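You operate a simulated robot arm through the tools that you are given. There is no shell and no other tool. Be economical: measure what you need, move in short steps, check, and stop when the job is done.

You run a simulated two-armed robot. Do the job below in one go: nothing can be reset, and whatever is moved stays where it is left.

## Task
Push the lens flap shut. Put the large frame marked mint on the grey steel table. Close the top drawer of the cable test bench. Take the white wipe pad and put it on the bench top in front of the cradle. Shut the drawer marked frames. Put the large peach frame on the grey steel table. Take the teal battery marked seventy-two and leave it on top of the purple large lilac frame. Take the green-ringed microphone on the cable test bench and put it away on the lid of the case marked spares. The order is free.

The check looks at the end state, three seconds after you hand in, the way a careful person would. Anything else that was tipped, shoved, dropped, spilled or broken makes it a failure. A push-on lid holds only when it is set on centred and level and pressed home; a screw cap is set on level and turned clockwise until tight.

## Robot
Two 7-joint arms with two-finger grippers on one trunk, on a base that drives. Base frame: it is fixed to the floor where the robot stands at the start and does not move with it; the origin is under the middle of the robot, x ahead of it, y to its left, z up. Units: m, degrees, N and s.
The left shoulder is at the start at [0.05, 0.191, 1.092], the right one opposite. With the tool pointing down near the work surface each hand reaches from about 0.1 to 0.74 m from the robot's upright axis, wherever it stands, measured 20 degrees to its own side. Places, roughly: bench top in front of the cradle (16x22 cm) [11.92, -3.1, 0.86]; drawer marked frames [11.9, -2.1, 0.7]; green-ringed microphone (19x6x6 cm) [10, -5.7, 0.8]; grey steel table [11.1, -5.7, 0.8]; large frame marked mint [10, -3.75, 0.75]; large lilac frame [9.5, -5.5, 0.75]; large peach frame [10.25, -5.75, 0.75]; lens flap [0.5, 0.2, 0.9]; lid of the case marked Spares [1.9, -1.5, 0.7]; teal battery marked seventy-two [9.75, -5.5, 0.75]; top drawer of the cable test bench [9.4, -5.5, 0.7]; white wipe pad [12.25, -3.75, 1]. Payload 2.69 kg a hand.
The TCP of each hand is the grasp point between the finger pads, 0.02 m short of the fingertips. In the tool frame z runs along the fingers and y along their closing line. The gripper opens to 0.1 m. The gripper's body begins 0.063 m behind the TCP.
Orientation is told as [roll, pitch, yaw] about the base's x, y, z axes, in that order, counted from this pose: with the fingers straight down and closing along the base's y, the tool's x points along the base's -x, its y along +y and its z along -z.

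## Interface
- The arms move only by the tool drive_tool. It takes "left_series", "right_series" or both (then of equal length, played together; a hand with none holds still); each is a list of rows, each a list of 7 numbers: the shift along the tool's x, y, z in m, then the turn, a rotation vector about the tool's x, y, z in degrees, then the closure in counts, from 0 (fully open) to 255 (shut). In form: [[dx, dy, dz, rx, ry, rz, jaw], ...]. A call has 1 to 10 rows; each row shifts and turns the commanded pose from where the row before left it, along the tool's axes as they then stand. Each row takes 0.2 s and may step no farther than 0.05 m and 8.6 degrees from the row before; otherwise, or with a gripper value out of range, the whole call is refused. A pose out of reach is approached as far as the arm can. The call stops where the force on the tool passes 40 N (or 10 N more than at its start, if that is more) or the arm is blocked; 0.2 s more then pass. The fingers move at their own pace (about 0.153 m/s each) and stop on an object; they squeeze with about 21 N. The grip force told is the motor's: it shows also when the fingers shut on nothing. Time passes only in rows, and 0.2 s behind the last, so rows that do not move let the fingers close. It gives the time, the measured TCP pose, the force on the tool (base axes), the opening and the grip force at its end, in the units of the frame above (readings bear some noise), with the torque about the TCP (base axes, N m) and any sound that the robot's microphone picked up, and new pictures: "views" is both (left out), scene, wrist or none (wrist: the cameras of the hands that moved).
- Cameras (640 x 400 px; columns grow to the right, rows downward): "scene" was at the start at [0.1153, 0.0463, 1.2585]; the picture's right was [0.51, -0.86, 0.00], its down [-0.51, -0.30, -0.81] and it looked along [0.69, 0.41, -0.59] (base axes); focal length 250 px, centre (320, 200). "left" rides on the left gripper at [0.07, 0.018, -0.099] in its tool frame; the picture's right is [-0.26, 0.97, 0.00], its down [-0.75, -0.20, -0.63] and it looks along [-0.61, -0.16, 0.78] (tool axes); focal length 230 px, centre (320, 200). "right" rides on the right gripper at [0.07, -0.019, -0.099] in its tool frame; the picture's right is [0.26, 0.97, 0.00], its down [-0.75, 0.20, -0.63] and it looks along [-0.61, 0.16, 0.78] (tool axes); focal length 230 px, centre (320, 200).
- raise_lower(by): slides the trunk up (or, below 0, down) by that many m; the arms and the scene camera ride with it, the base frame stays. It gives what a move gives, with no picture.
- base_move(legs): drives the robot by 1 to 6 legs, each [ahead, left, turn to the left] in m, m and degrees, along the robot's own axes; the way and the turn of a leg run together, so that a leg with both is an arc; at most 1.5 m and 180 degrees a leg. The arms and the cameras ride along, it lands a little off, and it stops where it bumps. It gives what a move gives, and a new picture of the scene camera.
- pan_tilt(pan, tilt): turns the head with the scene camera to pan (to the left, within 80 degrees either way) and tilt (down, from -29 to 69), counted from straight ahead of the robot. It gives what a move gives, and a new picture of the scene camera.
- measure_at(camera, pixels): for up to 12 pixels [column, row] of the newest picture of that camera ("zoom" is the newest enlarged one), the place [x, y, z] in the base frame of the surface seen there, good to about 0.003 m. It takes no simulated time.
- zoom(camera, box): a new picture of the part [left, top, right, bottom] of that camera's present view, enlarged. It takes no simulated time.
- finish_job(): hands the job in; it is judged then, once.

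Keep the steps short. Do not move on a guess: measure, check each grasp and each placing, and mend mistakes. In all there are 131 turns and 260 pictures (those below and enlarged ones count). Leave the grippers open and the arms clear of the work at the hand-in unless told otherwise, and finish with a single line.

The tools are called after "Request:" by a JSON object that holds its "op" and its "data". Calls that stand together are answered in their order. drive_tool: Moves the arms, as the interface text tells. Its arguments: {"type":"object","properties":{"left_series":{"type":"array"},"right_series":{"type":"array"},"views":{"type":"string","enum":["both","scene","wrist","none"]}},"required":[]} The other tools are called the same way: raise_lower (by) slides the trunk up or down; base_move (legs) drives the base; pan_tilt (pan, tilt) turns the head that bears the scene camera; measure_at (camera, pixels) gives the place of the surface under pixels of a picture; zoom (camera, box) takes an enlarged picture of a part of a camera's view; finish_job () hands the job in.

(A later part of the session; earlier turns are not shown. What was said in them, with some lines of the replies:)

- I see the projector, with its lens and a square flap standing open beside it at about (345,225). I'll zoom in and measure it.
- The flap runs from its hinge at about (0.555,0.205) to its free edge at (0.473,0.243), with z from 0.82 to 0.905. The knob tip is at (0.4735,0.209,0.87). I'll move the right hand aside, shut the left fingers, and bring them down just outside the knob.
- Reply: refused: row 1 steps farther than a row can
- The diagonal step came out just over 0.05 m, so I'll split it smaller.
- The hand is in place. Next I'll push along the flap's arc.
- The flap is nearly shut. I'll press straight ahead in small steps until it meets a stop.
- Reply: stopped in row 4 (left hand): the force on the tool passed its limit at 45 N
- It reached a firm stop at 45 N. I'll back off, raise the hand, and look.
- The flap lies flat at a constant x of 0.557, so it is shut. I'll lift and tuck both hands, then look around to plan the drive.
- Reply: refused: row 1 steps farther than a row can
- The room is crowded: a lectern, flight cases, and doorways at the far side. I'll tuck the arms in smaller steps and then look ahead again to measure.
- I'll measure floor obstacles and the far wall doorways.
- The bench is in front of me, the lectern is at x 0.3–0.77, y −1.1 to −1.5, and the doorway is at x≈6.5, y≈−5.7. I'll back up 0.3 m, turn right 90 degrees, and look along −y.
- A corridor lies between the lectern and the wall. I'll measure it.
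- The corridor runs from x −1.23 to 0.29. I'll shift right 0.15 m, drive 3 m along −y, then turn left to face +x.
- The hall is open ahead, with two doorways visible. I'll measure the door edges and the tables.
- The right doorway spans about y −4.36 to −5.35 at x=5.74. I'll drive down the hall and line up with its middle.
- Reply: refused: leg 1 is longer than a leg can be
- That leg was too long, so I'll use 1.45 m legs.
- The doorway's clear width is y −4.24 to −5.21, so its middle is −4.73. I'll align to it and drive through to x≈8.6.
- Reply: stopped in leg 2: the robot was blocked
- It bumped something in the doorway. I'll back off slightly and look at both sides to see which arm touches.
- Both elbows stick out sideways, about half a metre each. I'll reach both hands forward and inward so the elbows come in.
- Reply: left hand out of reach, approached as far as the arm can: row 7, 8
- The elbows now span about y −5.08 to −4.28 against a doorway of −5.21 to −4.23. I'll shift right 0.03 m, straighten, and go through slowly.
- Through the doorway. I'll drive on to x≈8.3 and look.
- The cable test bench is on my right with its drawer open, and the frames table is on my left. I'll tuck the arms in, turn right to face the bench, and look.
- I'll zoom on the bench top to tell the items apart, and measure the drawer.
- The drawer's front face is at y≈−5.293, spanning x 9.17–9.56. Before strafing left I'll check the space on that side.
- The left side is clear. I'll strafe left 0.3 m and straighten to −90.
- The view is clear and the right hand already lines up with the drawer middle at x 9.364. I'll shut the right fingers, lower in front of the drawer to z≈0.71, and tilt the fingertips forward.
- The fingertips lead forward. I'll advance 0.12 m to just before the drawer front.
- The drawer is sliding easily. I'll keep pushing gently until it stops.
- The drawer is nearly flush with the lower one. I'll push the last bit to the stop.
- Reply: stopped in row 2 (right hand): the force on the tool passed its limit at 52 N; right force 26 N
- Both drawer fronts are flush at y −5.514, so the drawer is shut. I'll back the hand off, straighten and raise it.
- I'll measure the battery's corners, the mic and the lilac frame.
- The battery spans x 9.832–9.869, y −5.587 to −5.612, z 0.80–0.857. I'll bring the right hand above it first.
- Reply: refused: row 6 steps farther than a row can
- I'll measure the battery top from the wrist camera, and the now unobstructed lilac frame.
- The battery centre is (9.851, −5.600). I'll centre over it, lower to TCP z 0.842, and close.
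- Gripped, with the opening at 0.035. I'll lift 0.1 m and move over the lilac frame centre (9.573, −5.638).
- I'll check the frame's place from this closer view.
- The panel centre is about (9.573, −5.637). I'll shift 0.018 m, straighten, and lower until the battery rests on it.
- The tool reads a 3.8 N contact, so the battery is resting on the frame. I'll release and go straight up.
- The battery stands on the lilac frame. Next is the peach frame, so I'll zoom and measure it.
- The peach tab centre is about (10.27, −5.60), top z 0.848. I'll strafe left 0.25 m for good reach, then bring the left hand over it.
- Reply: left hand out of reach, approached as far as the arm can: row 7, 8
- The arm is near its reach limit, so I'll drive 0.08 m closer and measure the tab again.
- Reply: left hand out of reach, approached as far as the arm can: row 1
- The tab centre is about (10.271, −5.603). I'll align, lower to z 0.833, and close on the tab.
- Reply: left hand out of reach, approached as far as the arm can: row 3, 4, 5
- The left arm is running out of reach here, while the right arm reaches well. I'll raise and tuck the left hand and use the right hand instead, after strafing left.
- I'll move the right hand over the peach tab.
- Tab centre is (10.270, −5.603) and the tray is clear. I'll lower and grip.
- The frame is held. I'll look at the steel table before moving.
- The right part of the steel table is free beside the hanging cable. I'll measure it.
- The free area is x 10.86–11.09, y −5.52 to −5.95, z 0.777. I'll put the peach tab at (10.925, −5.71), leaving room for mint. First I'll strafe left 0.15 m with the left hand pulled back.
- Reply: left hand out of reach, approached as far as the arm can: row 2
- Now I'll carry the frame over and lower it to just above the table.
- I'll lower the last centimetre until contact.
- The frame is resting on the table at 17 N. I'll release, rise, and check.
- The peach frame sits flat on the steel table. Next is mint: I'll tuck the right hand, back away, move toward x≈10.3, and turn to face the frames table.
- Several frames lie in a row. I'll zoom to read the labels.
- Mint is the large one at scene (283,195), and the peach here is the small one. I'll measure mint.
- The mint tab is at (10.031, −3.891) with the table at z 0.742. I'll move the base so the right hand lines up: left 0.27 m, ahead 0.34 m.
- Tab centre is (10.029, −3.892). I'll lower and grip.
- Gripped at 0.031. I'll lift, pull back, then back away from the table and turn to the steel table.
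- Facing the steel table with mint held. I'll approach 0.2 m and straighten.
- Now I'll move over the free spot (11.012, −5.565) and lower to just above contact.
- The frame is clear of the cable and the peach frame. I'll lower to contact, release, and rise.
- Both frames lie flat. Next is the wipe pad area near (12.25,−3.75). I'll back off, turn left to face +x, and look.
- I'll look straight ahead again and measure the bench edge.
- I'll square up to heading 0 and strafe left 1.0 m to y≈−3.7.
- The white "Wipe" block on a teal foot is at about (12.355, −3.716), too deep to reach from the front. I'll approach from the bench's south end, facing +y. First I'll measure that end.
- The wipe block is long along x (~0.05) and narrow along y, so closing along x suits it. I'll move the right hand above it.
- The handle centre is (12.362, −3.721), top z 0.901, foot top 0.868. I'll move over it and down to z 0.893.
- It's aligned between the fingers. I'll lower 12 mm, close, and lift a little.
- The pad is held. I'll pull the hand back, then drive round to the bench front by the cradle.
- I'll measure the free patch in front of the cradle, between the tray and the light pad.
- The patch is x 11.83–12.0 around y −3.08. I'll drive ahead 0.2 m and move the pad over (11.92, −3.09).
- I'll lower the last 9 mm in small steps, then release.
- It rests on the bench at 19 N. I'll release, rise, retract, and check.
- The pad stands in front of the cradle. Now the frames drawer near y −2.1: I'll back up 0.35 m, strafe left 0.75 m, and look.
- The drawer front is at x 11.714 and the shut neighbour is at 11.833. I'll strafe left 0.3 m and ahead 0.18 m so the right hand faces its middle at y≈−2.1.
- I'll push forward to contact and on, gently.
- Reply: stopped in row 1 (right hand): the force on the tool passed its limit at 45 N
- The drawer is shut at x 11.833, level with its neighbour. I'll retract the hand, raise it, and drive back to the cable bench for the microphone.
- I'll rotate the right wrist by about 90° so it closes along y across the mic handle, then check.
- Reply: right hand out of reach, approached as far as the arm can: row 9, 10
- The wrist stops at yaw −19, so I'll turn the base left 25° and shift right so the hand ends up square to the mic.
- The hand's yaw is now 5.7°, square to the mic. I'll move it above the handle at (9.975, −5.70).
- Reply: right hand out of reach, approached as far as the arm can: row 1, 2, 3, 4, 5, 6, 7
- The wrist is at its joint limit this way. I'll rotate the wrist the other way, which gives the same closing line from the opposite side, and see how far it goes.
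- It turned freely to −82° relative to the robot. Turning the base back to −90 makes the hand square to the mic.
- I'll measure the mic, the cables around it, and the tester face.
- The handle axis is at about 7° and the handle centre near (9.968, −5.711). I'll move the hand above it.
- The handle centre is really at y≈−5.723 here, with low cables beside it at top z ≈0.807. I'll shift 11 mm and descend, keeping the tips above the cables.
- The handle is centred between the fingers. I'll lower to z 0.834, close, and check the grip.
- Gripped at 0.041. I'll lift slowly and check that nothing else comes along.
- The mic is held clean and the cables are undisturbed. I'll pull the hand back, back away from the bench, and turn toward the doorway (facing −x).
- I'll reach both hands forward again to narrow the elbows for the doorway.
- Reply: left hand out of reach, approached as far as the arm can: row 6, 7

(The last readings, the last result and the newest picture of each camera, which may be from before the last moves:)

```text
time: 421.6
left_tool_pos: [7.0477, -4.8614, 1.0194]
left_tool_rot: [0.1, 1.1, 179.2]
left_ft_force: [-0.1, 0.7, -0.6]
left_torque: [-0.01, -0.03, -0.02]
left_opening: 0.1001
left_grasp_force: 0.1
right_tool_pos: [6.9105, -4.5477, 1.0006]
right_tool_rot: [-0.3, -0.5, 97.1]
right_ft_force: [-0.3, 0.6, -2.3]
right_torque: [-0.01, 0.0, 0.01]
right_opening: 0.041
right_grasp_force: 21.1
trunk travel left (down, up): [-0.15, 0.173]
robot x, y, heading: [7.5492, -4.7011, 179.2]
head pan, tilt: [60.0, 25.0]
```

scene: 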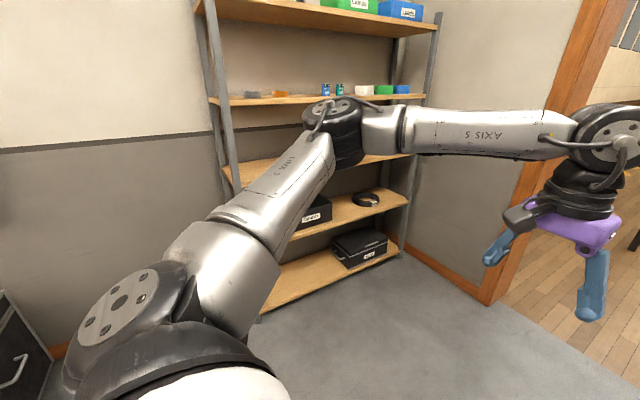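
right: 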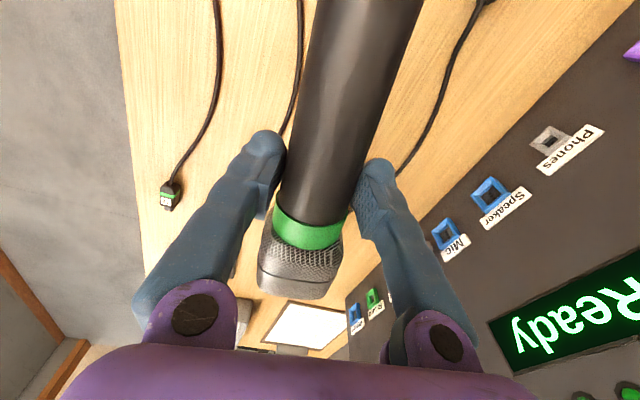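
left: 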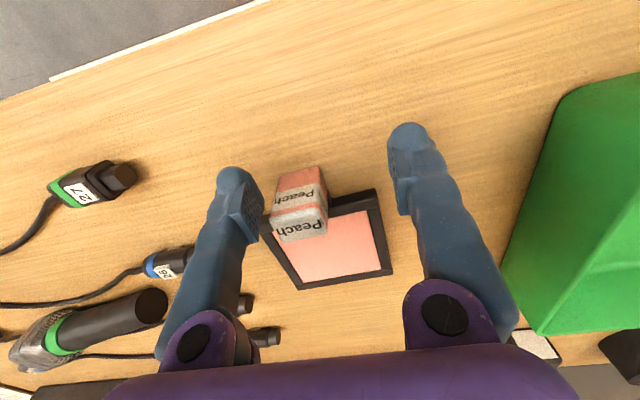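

The arm posture matches the one that passed before. The doorway middle asks for axis y≈−4.685, which I nearly have. I'll drive through in two legs.

Request:
{"op": "base_move", "data": {"legs": [[0.7, 0, 0.3]]}}

Request:
{"op": "pan_tilt", "data": {"pan": 0, "tilt": 25}}

```text
time: 425.5
left_tool_pos: [6.3437, -4.8523, 1.0187]
left_tool_rot: [0.1, 1.1, 179.4]
left_ft_force: [-0.2, 0.1, 0.7]
left_torque: [-0.03, 0.0, -0.01]
left_opening: 0.1
left_grasp_force: 0.0
right_tool_pos: [6.2076, -4.5411, 1.0018]
right_tool_rot: [-0.4, -0.4, 97.3]
right_ft_force: [-0.3, -0.5, -2.9]
right_torque: [-0.05, 0.01, -0.01]
right_opening: 0.0411
right_grasp_force: 20.9
trunk travel left (down, up): [-0.15, 0.173]
robot x, y, heading: [6.8437, -4.6894, 179.6]
head pan, tilt: [60.0, 25.0]
```

scene: 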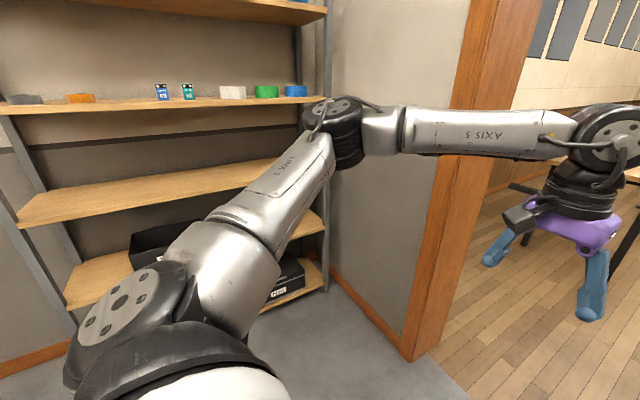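

```text
time: 426.8
left_tool_pos: [6.3451, -4.8516, 1.0199]
left_tool_rot: [0.1, 1.0, 179.4]
left_ft_force: [0.1, 0.3, -0.3]
left_torque: [0.0, 0.0, 0.06]
left_opening: 0.0999
left_grasp_force: 0.1
right_tool_pos: [6.2078, -4.5407, 1.0012]
right_tool_rot: [-0.3, -0.4, 97.2]
right_ft_force: [0.2, 0.9, -3.4]
right_torque: [-0.01, 0.02, 0.03]
right_opening: 0.0407
right_grasp_force: 21.0
trunk travel left (down, up): [-0.15, 0.173]
robot x, y, heading: [6.85, -4.689, 179.2]
head pan, tilt: [0.0, 25.0]
```

scene: 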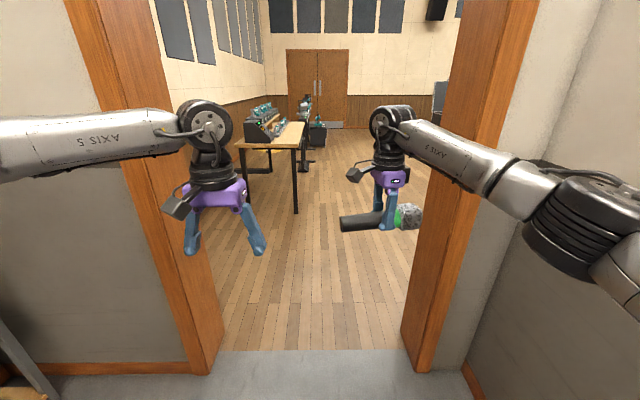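

Request:
{"op": "measure_at", "data": {"camera": "scene", "pixels": [[296, 212], [303, 124], [238, 143], [296, 150]]}}

Request:
{"op": "base_move", "data": {"legs": [[1.45, 0, 0]]}}

```text
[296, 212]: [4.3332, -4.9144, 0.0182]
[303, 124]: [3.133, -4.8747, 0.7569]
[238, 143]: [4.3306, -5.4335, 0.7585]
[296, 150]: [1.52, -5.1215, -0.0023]
```

```text
time: 434.0
left_tool_pos: [4.8968, -4.8481, 1.0188]
left_tool_rot: [0.2, 1.2, 179.8]
left_ft_force: [-0.2, -0.7, 0.2]
left_torque: [0.01, 0.01, 0.02]
left_opening: 0.0997
left_grasp_force: 0.1
right_tool_pos: [4.7559, -4.5364, 1.0009]
right_tool_rot: [-0.5, -0.3, 97.9]
right_ft_force: [-0.5, -0.2, -2.9]
right_torque: [-0.03, 0.01, 0.01]
right_opening: 0.0411
right_grasp_force: 20.9
trunk travel left (down, up): [-0.15, 0.173]
robot x, y, heading: [5.3947, -4.6845, 180.0]
head pan, tilt: [0.0, 25.0]
```

scene: 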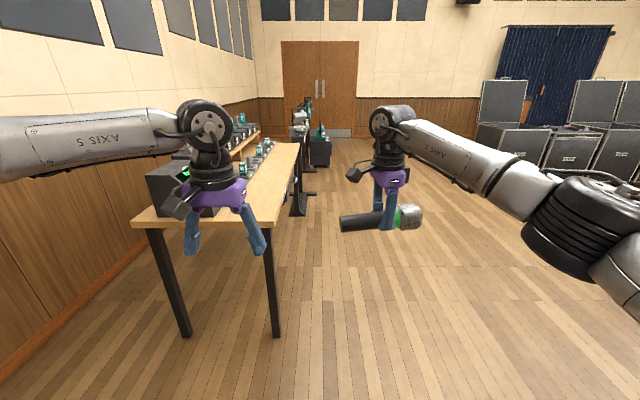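

I'm through. I'll go ahead 0.25 m, strafe right toward y≈−3, and look at the cases from the hall side.

Request:
{"op": "base_move", "data": {"legs": [[0.25, 0, 0], [0, -1.45, 0], [1.2, 0, 0]]}}

Request:
{"op": "pan_tilt", "data": {"pan": -30, "tilt": 22}}

```text
time: 453.8
left_tool_pos: [3.461, -3.3997, 1.0186]
left_tool_rot: [0.1, 1.1, 179.8]
left_ft_force: [0.1, -0.4, 0.4]
left_torque: [0.0, -0.01, 0.03]
left_opening: 0.0999
left_grasp_force: 0.1
right_tool_pos: [3.32, -3.0903, 1.0005]
right_tool_rot: [-0.5, -0.4, 97.8]
right_ft_force: [-0.1, 0.2, -3.3]
right_torque: [-0.07, -0.03, -0.03]
right_opening: 0.0409
right_grasp_force: 21.5
trunk travel left (down, up): [-0.15, 0.173]
robot x, y, heading: [3.9583, -3.2362, 179.7]
head pan, tilt: [0.0, 25.0]
```

scene: 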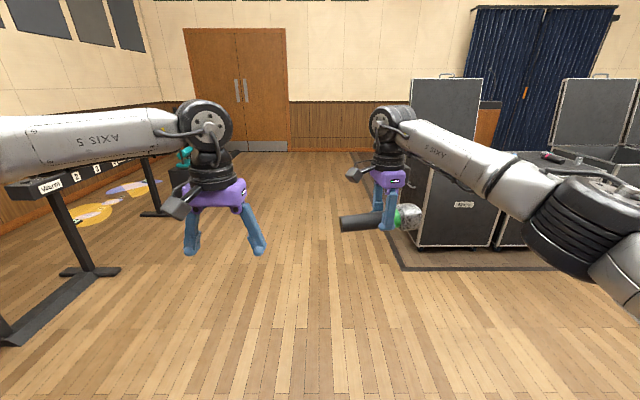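

```text
time: 454.8
left_tool_pos: [3.4612, -3.4, 1.019]
left_tool_rot: [0.1, 1.0, 179.7]
left_ft_force: [0.2, -0.8, 1.3]
left_torque: [0.03, -0.01, 0.02]
left_opening: 0.1
left_grasp_force: 0.0
right_tool_pos: [3.3228, -3.0885, 0.9998]
right_tool_rot: [-0.3, -0.4, 97.8]
right_ft_force: [-0.2, -0.4, -2.8]
right_torque: [-0.04, 0.0, 0.03]
right_opening: 0.0407
right_grasp_force: 21.4
trunk travel left (down, up): [-0.15, 0.173]
robot x, y, heading: [3.9618, -3.2337, 179.9]
head pan, tilt: [-30.0, 22.0]
```

scene: 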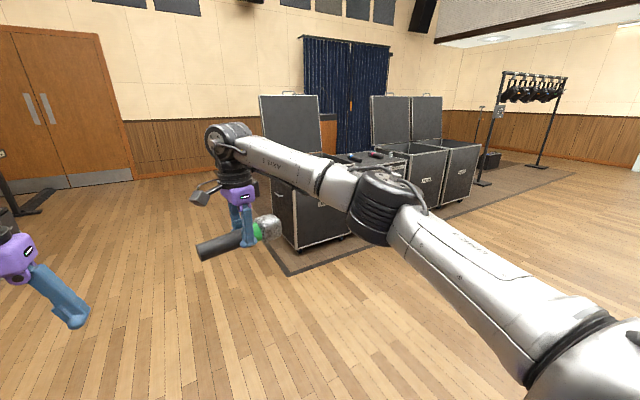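

The floor is clear. I'll strafe right 1.45 m to line up with the case and look.

Request:
{"op": "base_move", "data": {"legs": [[0, -1.45, 0], [0.6, 0, 0]]}}

Request:
{"op": "pan_tilt", "data": {"pan": 0, "tilt": 30}}

```text
time: 470.4
left_tool_pos: [2.872, -1.9769, 1.0191]
left_tool_rot: [0.1, 1.1, -179.8]
left_ft_force: [-0.1, -0.1, -0.3]
left_torque: [0.02, -0.01, -0.04]
left_opening: 0.1
left_grasp_force: 0.1
right_tool_pos: [2.7304, -1.6667, 1.0016]
right_tool_rot: [-0.4, -0.4, 98.2]
right_ft_force: [-0.5, -0.3, -2.6]
right_torque: [-0.06, 0.01, -0.01]
right_opening: 0.0411
right_grasp_force: 21.3
trunk travel left (down, up): [-0.15, 0.173]
robot x, y, heading: [3.3713, -1.8077, -179.9]
head pan, tilt: [-30.0, 22.0]
```

scene: 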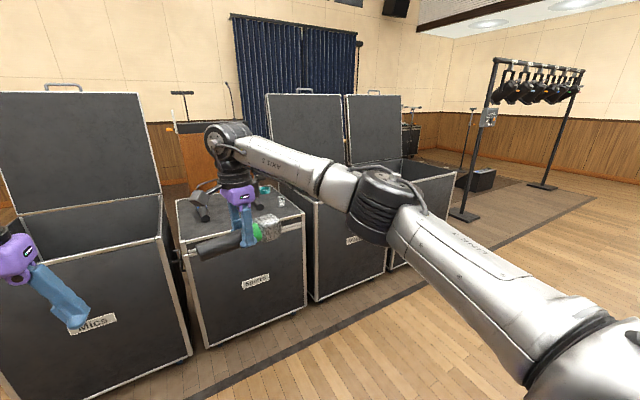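

```text
time: 471.4
left_tool_pos: [2.8721, -1.9772, 1.0195]
left_tool_rot: [0.1, 1.1, -179.9]
left_ft_force: [0.8, -0.6, -0.3]
left_torque: [0.02, 0.0, -0.02]
left_opening: 0.1
left_grasp_force: 0.0
right_tool_pos: [2.7301, -1.6677, 1.0012]
right_tool_rot: [-0.2, -0.4, 98.1]
right_ft_force: [0.0, -0.4, -2.6]
right_torque: [-0.05, 0.01, 0.01]
right_opening: 0.041
right_grasp_force: 21.3
trunk travel left (down, up): [-0.15, 0.173]
robot x, y, heading: [3.3709, -1.8062, -179.9]
head pan, tilt: [0.0, 30.0]
```

scene: 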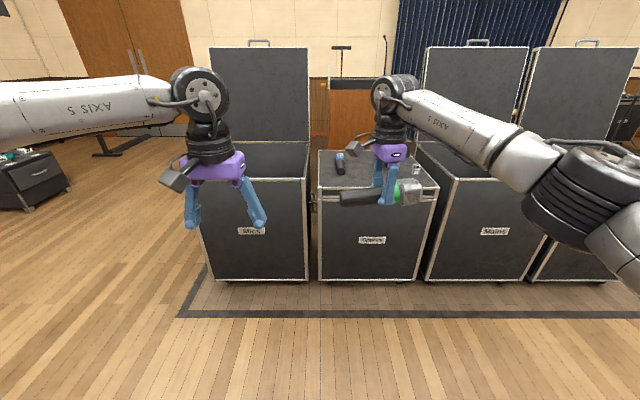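

The Spares case is ahead, with its lid shut and a few things on it. I'll zoom and measure the free space.

Request:
{"op": "zoom", "data": {"camera": "scene", "box": [300, 130, 460, 260]}}

Request:
{"op": "measure_at", "data": {"camera": "scene", "pixels": [[322, 192], [436, 184], [322, 155], [340, 165], [330, 180], [352, 185], [417, 170], [365, 240], [355, 172], [375, 160], [330, 70]]}}

```text
3.08 times, centred on (380, 195) of scene
```

zoom: 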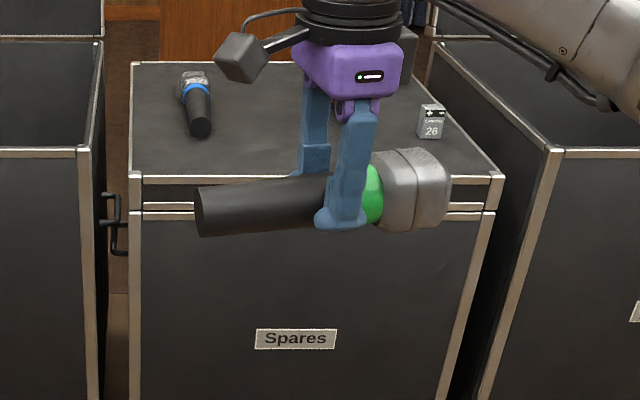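

```text
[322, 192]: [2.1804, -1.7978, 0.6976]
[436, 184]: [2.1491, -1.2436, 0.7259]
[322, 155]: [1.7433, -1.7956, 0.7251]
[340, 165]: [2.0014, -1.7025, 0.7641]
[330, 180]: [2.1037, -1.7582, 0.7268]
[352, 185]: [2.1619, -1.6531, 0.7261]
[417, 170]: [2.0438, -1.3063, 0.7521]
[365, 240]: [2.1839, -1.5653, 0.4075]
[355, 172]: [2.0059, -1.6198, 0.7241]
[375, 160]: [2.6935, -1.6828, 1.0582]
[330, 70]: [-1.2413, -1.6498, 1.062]
```

The lid is z 0.725, x up to 2.17, y −1.80 to −1.24. The arm hides its middle, so I'll drive 0.4 m closer and look from there with both cameras.

Request:
{"op": "base_move", "data": {"legs": [[0.42, 0, 0]]}}

Request:
{"op": "pan_tilt", "data": {"pan": -12, "tilt": 36}}

Request:
{"op": "drive_tool", "data": {"right_series": [[0, 0, 0, 0, 0, 0, 255]], "views": "wrist"}}

```text
time: 473.9
left_tool_pos: [2.454, -1.9772, 1.0191]
left_tool_rot: [0.1, 1.1, -179.8]
left_ft_force: [-0.6, -0.4, -0.2]
left_torque: [0.02, -0.03, 0.0]
left_opening: 0.0999
left_grasp_force: 0.0
right_tool_pos: [2.312, -1.6662, 0.9995]
right_tool_rot: [-0.5, -0.4, 98.1]
right_ft_force: [-1.0, 0.5, -2.8]
right_torque: [-0.03, -0.02, -0.03]
right_opening: 0.0407
right_grasp_force: 20.7
trunk travel left (down, up): [-0.15, 0.173]
robot x, y, heading: [2.951, -1.8074, -179.7]
head pan, tilt: [0.0, 30.0]
```

scene: 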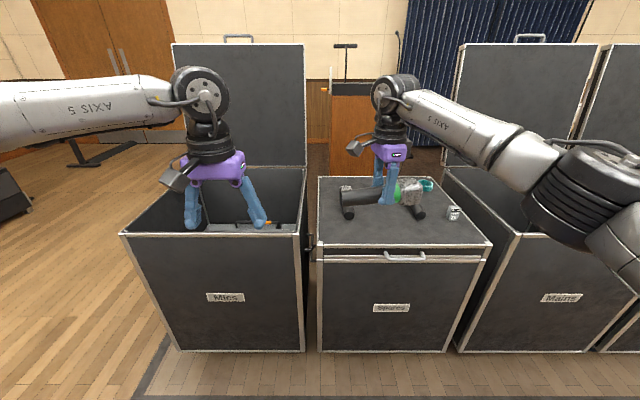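

```text
time: 474.7
left_tool_pos: [2.4551, -1.9773, 1.0185]
left_tool_rot: [0.1, 0.9, -179.9]
left_ft_force: [-0.4, 0.5, -0.2]
left_torque: [0.02, -0.04, -0.02]
left_opening: 0.0998
left_grasp_force: 0.1
right_tool_pos: [2.3124, -1.6678, 1.0008]
right_tool_rot: [-0.4, -0.4, 98.0]
right_ft_force: [-0.3, 0.3, -2.6]
right_torque: [-0.03, -0.03, -0.04]
right_opening: 0.0409
right_grasp_force: 21.3
trunk travel left (down, up): [-0.15, 0.173]
robot x, y, heading: [2.9554, -1.8062, -179.5]
head pan, tilt: [-12.0, 36.0]
```

scene: 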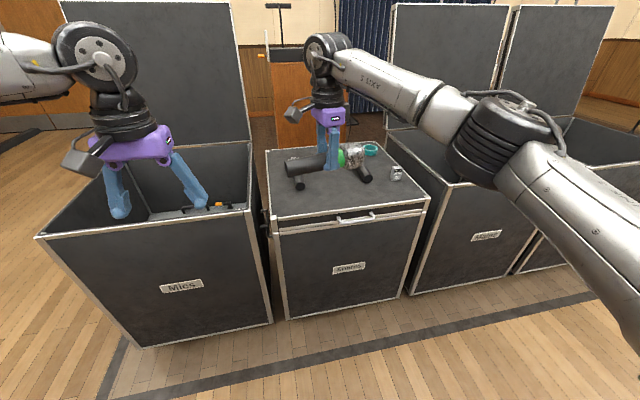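

```text
time: 475.1
left_tool_pos: [2.4535, -1.9773, 1.0196]
left_tool_rot: [0.1, 1.0, -179.8]
left_ft_force: [-0.5, 0.0, -0.4]
left_torque: [-0.01, 0.0, -0.01]
left_opening: 0.1001
left_grasp_force: 0.1
right_tool_pos: [2.312, -1.6677, 1.0019]
right_tool_rot: [-0.3, -0.4, 98.2]
right_ft_force: [-0.2, 0.7, -2.4]
right_torque: [-0.05, 0.0, -0.01]
right_opening: 0.041
right_grasp_force: 21.0
trunk travel left (down, up): [-0.15, 0.173]
robot x, y, heading: [2.9538, -1.8052, -180.1]
head pan, tilt: [-12.0, 36.0]
```

right: 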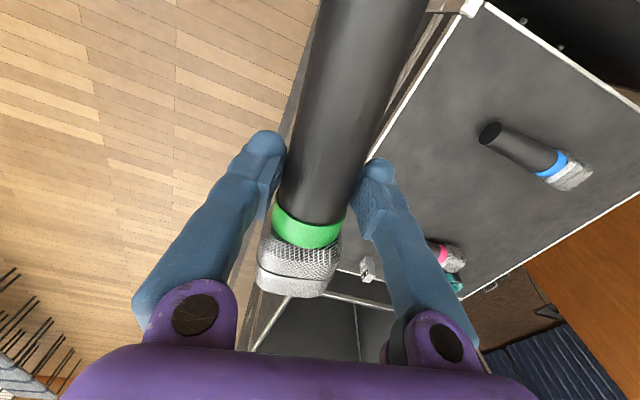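

The free area is the lid's front strip. I'll measure the near ends of the two mics, the battery and the edges.

Request:
{"op": "zoom", "data": {"camera": "scene", "box": [260, 130, 440, 230]}}

Request:
{"op": "measure_at", "data": {"camera": "scene", "pixels": [[299, 184], [293, 163], [366, 178], [352, 158], [397, 176], [278, 214], [423, 197], [345, 205], [345, 190], [330, 195], [372, 152]]}}

```text
3.56 times, centred on (350, 180) of scene
```

zoom: 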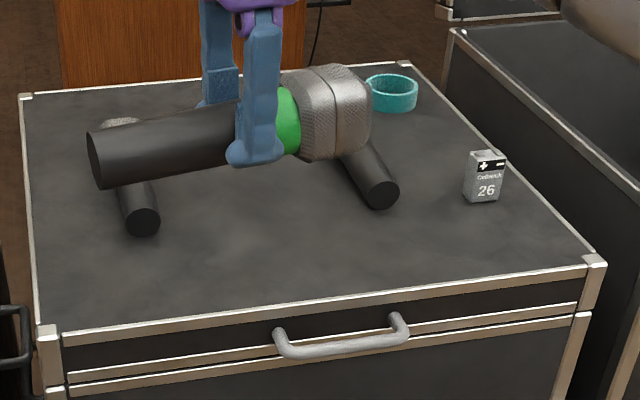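

```text
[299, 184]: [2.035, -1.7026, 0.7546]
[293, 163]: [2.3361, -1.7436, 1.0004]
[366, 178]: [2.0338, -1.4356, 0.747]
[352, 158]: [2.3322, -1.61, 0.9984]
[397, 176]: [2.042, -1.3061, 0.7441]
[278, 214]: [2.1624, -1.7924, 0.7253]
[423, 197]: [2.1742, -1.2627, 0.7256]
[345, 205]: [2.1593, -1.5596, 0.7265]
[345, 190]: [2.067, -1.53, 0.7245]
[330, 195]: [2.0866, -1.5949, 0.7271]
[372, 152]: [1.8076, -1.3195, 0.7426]
```

I'll lay it along the front strip at (2.10, −1.57), clear of the other mics' tails at x≤2.037. I'll drive 0.2 m ahead and 0.1 m right so the hand is straight above.

Request:
{"op": "base_move", "data": {"legs": [[0.2, -0.1, 0]]}}

Request:
{"op": "drive_tool", "data": {"right_series": [[0, 0, 0.04, 0, 0, 0, 255], [0, 0, 0.04, 0, 0, 0, 255], [0, 0, 0.04, 0, 0, 0, 255], [0, 0, 0.04, 0, 0, 0, 255]], "views": "both"}}

```text
time: 476.8
left_tool_pos: [2.254, -1.8768, 1.0183]
left_tool_rot: [0.1, 0.9, -179.9]
left_ft_force: [0.7, 0.9, 0.7]
left_torque: [-0.01, -0.02, 0.01]
left_opening: 0.1
left_grasp_force: 0.1
right_tool_pos: [2.1122, -1.5667, 1.001]
right_tool_rot: [-0.3, -0.4, 98.0]
right_ft_force: [-0.9, 0.0, -3.7]
right_torque: [-0.04, -0.01, 0.05]
right_opening: 0.0409
right_grasp_force: 21.2
trunk travel left (down, up): [-0.15, 0.173]
robot x, y, heading: [2.7505, -1.7123, -179.7]
head pan, tilt: [-12.0, 36.0]
```

scene: 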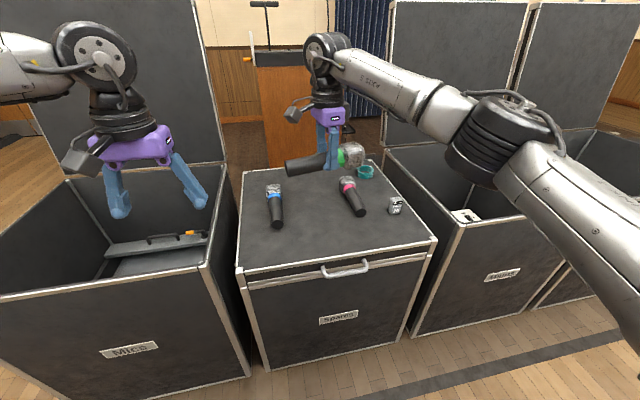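

```text
time: 477.8
left_tool_pos: [2.2543, -1.8782, 1.0187]
left_tool_rot: [0.1, 1.0, -179.9]
left_ft_force: [0.3, 0.3, -0.5]
left_torque: [-0.02, -0.01, 0.0]
left_opening: 0.0999
left_grasp_force: 0.0
right_tool_pos: [2.1153, -1.5673, 0.8399]
right_tool_rot: [-0.3, -0.4, 98.1]
right_ft_force: [-0.6, -0.1, -2.6]
right_torque: [-0.05, -0.03, -0.04]
right_opening: 0.0409
right_grasp_force: 21.3
trunk travel left (down, up): [-0.15, 0.173]
robot x, y, heading: [2.752, -1.7119, -179.7]
head pan, tilt: [-12.0, 36.0]
```

scene: 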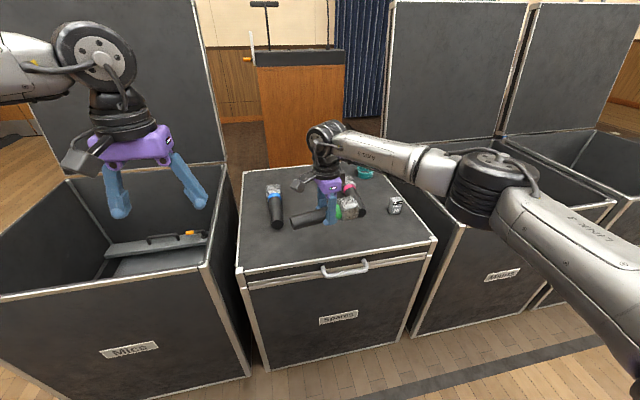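
right: 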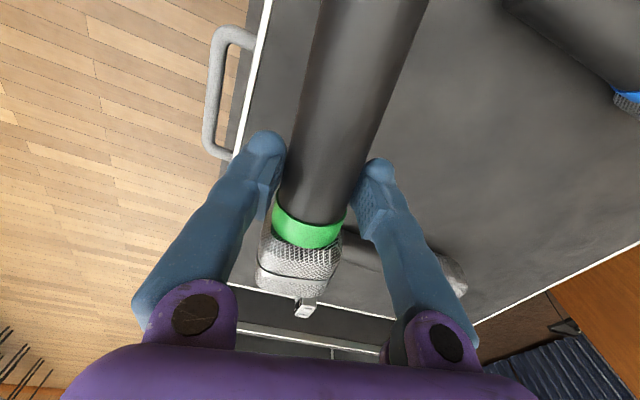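

Request:
{"op": "measure_at", "data": {"camera": "right", "pixels": [[352, 252], [365, 238], [355, 270], [300, 310], [500, 10], [345, 240], [245, 140]]}}

```text
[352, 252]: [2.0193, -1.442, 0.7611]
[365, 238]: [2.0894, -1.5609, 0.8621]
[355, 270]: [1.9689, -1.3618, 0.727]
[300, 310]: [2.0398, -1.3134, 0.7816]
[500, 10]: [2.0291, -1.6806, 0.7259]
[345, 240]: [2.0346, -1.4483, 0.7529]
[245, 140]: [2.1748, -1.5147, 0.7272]
```

There is clearance everywhere: the pink tail is at (2.035,−1.448). I'll lower to just above, then gently to contact.

Request:
{"op": "drive_tool", "data": {"right_series": [[0, 0, 0.04, 0, 0, 0, 255], [0, 0, 0.03, 0, 0, 0, 255], [0, 0, 0.004, 0, 0, 0, 255], [0, 0, 0.003, 0, 0, 0, 255], [0, 0, 0, 0, 0, 0, 255]], "views": "none"}}

```text
time: 479.0
left_tool_pos: [2.2554, -1.8787, 1.0203]
left_tool_rot: [0.1, 1.0, -179.8]
left_ft_force: [0.3, -0.4, -0.6]
left_torque: [0.01, -0.01, 0.0]
left_opening: 0.0999
left_grasp_force: 0.1
right_tool_pos: [2.1149, -1.5664, 0.7644]
right_tool_rot: [-0.3, -0.4, 98.1]
right_ft_force: [0.0, -0.1, -3.2]
right_torque: [-0.01, 0.02, 0.0]
right_opening: 0.041
right_grasp_force: 21.3
trunk travel left (down, up): [-0.15, 0.173]
robot x, y, heading: [2.7551, -1.7128, -180.0]
head pan, tilt: [-12.0, 36.0]
```

Request:
{"op": "drive_tool", "data": {"right_series": [[0, 0, 0.002, 0, 0, 0, 255], [0, 0, 0.002, 0, 0, 0, 255], [0, 0, 0.001, 0, 0, 0, 255], [0, 0, 0, 0, 0, 0, 255]], "views": "wrist"}}

```text
time: 480.0
left_tool_pos: [2.2564, -1.8789, 1.0207]
left_tool_rot: [0.1, 0.9, -179.9]
left_ft_force: [-1.1, 0.7, 0.7]
left_torque: [-0.02, 0.03, -0.03]
left_opening: 0.1001
left_grasp_force: 0.1
right_tool_pos: [2.1148, -1.567, 0.7623]
right_tool_rot: [0.0, -0.4, 98.1]
right_ft_force: [-1.6, 0.0, 18.8]
right_torque: [0.11, 0.07, 0.0]
right_opening: 0.041
right_grasp_force: 20.9
trunk travel left (down, up): [-0.15, 0.173]
robot x, y, heading: [2.7561, -1.7094, -180.1]
head pan, tilt: [-12.0, 36.0]
```

right: 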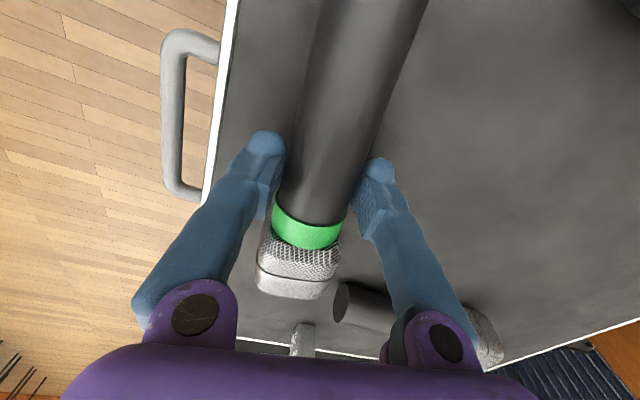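

The mic rests on the lid at 19 N. I'll release moderately, wait, then rise straight up.

Request:
{"op": "drive_tool", "data": {"right_series": [[0, 0, -0.001, 0, 0, 0, 150], [0, 0, 0, 0, 0, 0, 110], [0, 0, 0, 0, 0, 0, 110], [0, 0, -0.015, 0, 0, 0, 110], [0, 0, -0.03, 0, 0, 0, 110], [0, 0, -0.045, 0, 0, 0, 110], [0, 0, -0.045, 0, 0, 0, 60], [0, 0, -0.045, 0, 0, 0, 0], [0, 0, -0.045, 0, 0, 0, 0]], "views": "both"}}

```text
time: 482.0
left_tool_pos: [2.254, -1.8774, 1.019]
left_tool_rot: [0.1, 1.0, -180.0]
left_ft_force: [-0.4, -1.2, 0.2]
left_torque: [0.02, 0.01, 0.02]
left_opening: 0.0998
left_grasp_force: 0.2
right_tool_pos: [2.1137, -1.5694, 0.9868]
right_tool_rot: [-0.3, -0.5, 98.0]
right_ft_force: [-0.1, -0.2, -0.3]
right_torque: [0.0, -0.01, -0.01]
right_opening: 0.1
right_grasp_force: 0.0
trunk travel left (down, up): [-0.15, 0.173]
robot x, y, heading: [2.754, -1.7089, -179.9]
head pan, tilt: [-12.0, 36.0]
```

scene: 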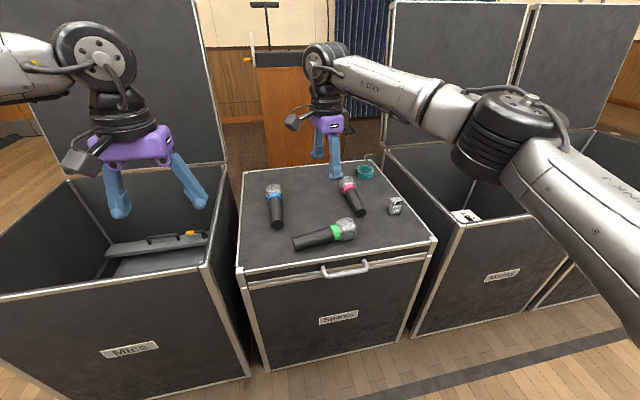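
right: 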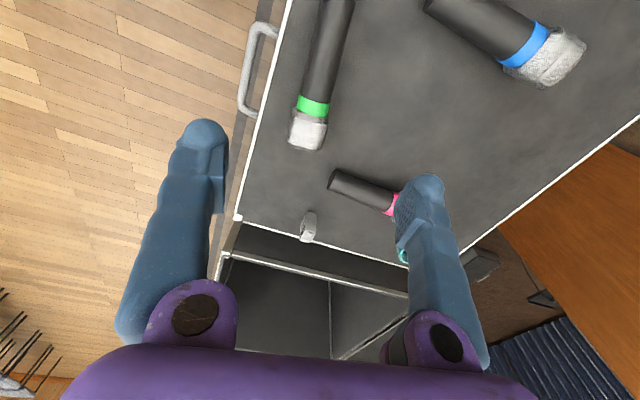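

The mic lies steadily on the lid. I'll back the base off so the arms are clear, then check once more.

Request:
{"op": "base_move", "data": {"legs": [[-0.6, 0, 0]]}}

Request:
{"op": "zoom", "data": {"camera": "scene", "box": [220, 110, 440, 260]}}

```text
time: 485.4
left_tool_pos: [2.8529, -1.878, 1.0185]
left_tool_rot: [0.1, 1.0, -179.7]
left_ft_force: [-0.2, 0.6, -0.1]
left_torque: [0.02, 0.02, 0.02]
left_opening: 0.0998
left_grasp_force: 0.1
right_tool_pos: [2.7119, -1.5701, 0.9855]
right_tool_rot: [-0.3, -0.4, 98.3]
right_ft_force: [-0.6, -0.7, -0.2]
right_torque: [0.0, 0.01, -0.01]
right_opening: 0.1
right_grasp_force: 0.1
trunk travel left (down, up): [-0.15, 0.173]
robot x, y, heading: [3.3555, -1.7089, -179.3]
head pan, tilt: [-12.0, 36.0]
```

scene: 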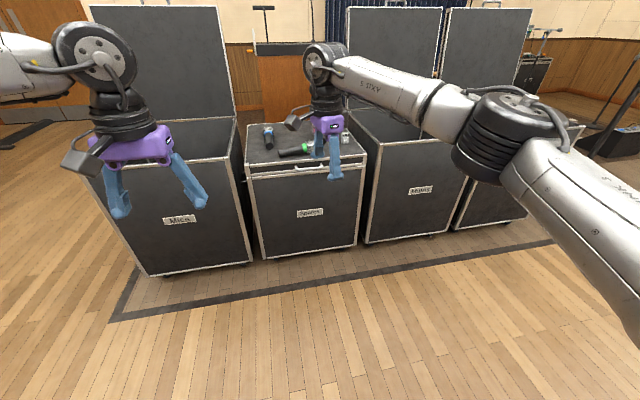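

```text
2.67 times, centred on (330, 185) of scene
```

zoom: 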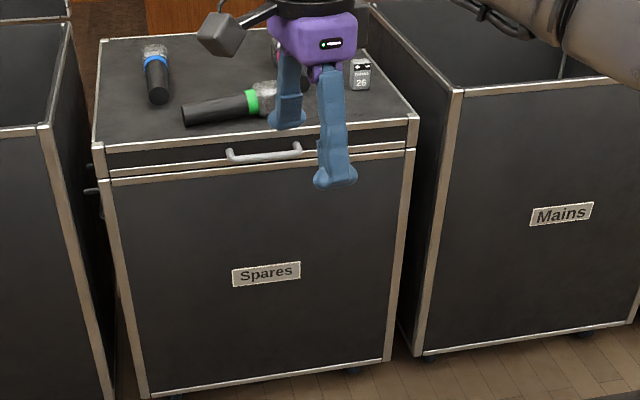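

All eight jobs are done and checked, the grippers are open, and the arms are clear. Handing in.

Request:
{"op": "finish_job", "data": {}}

```text
The job is handed in.
```

All eight parts of the job are done and handed in; an arm bumped the doorway frame once on the way, but I saw nothing moved or damaged.
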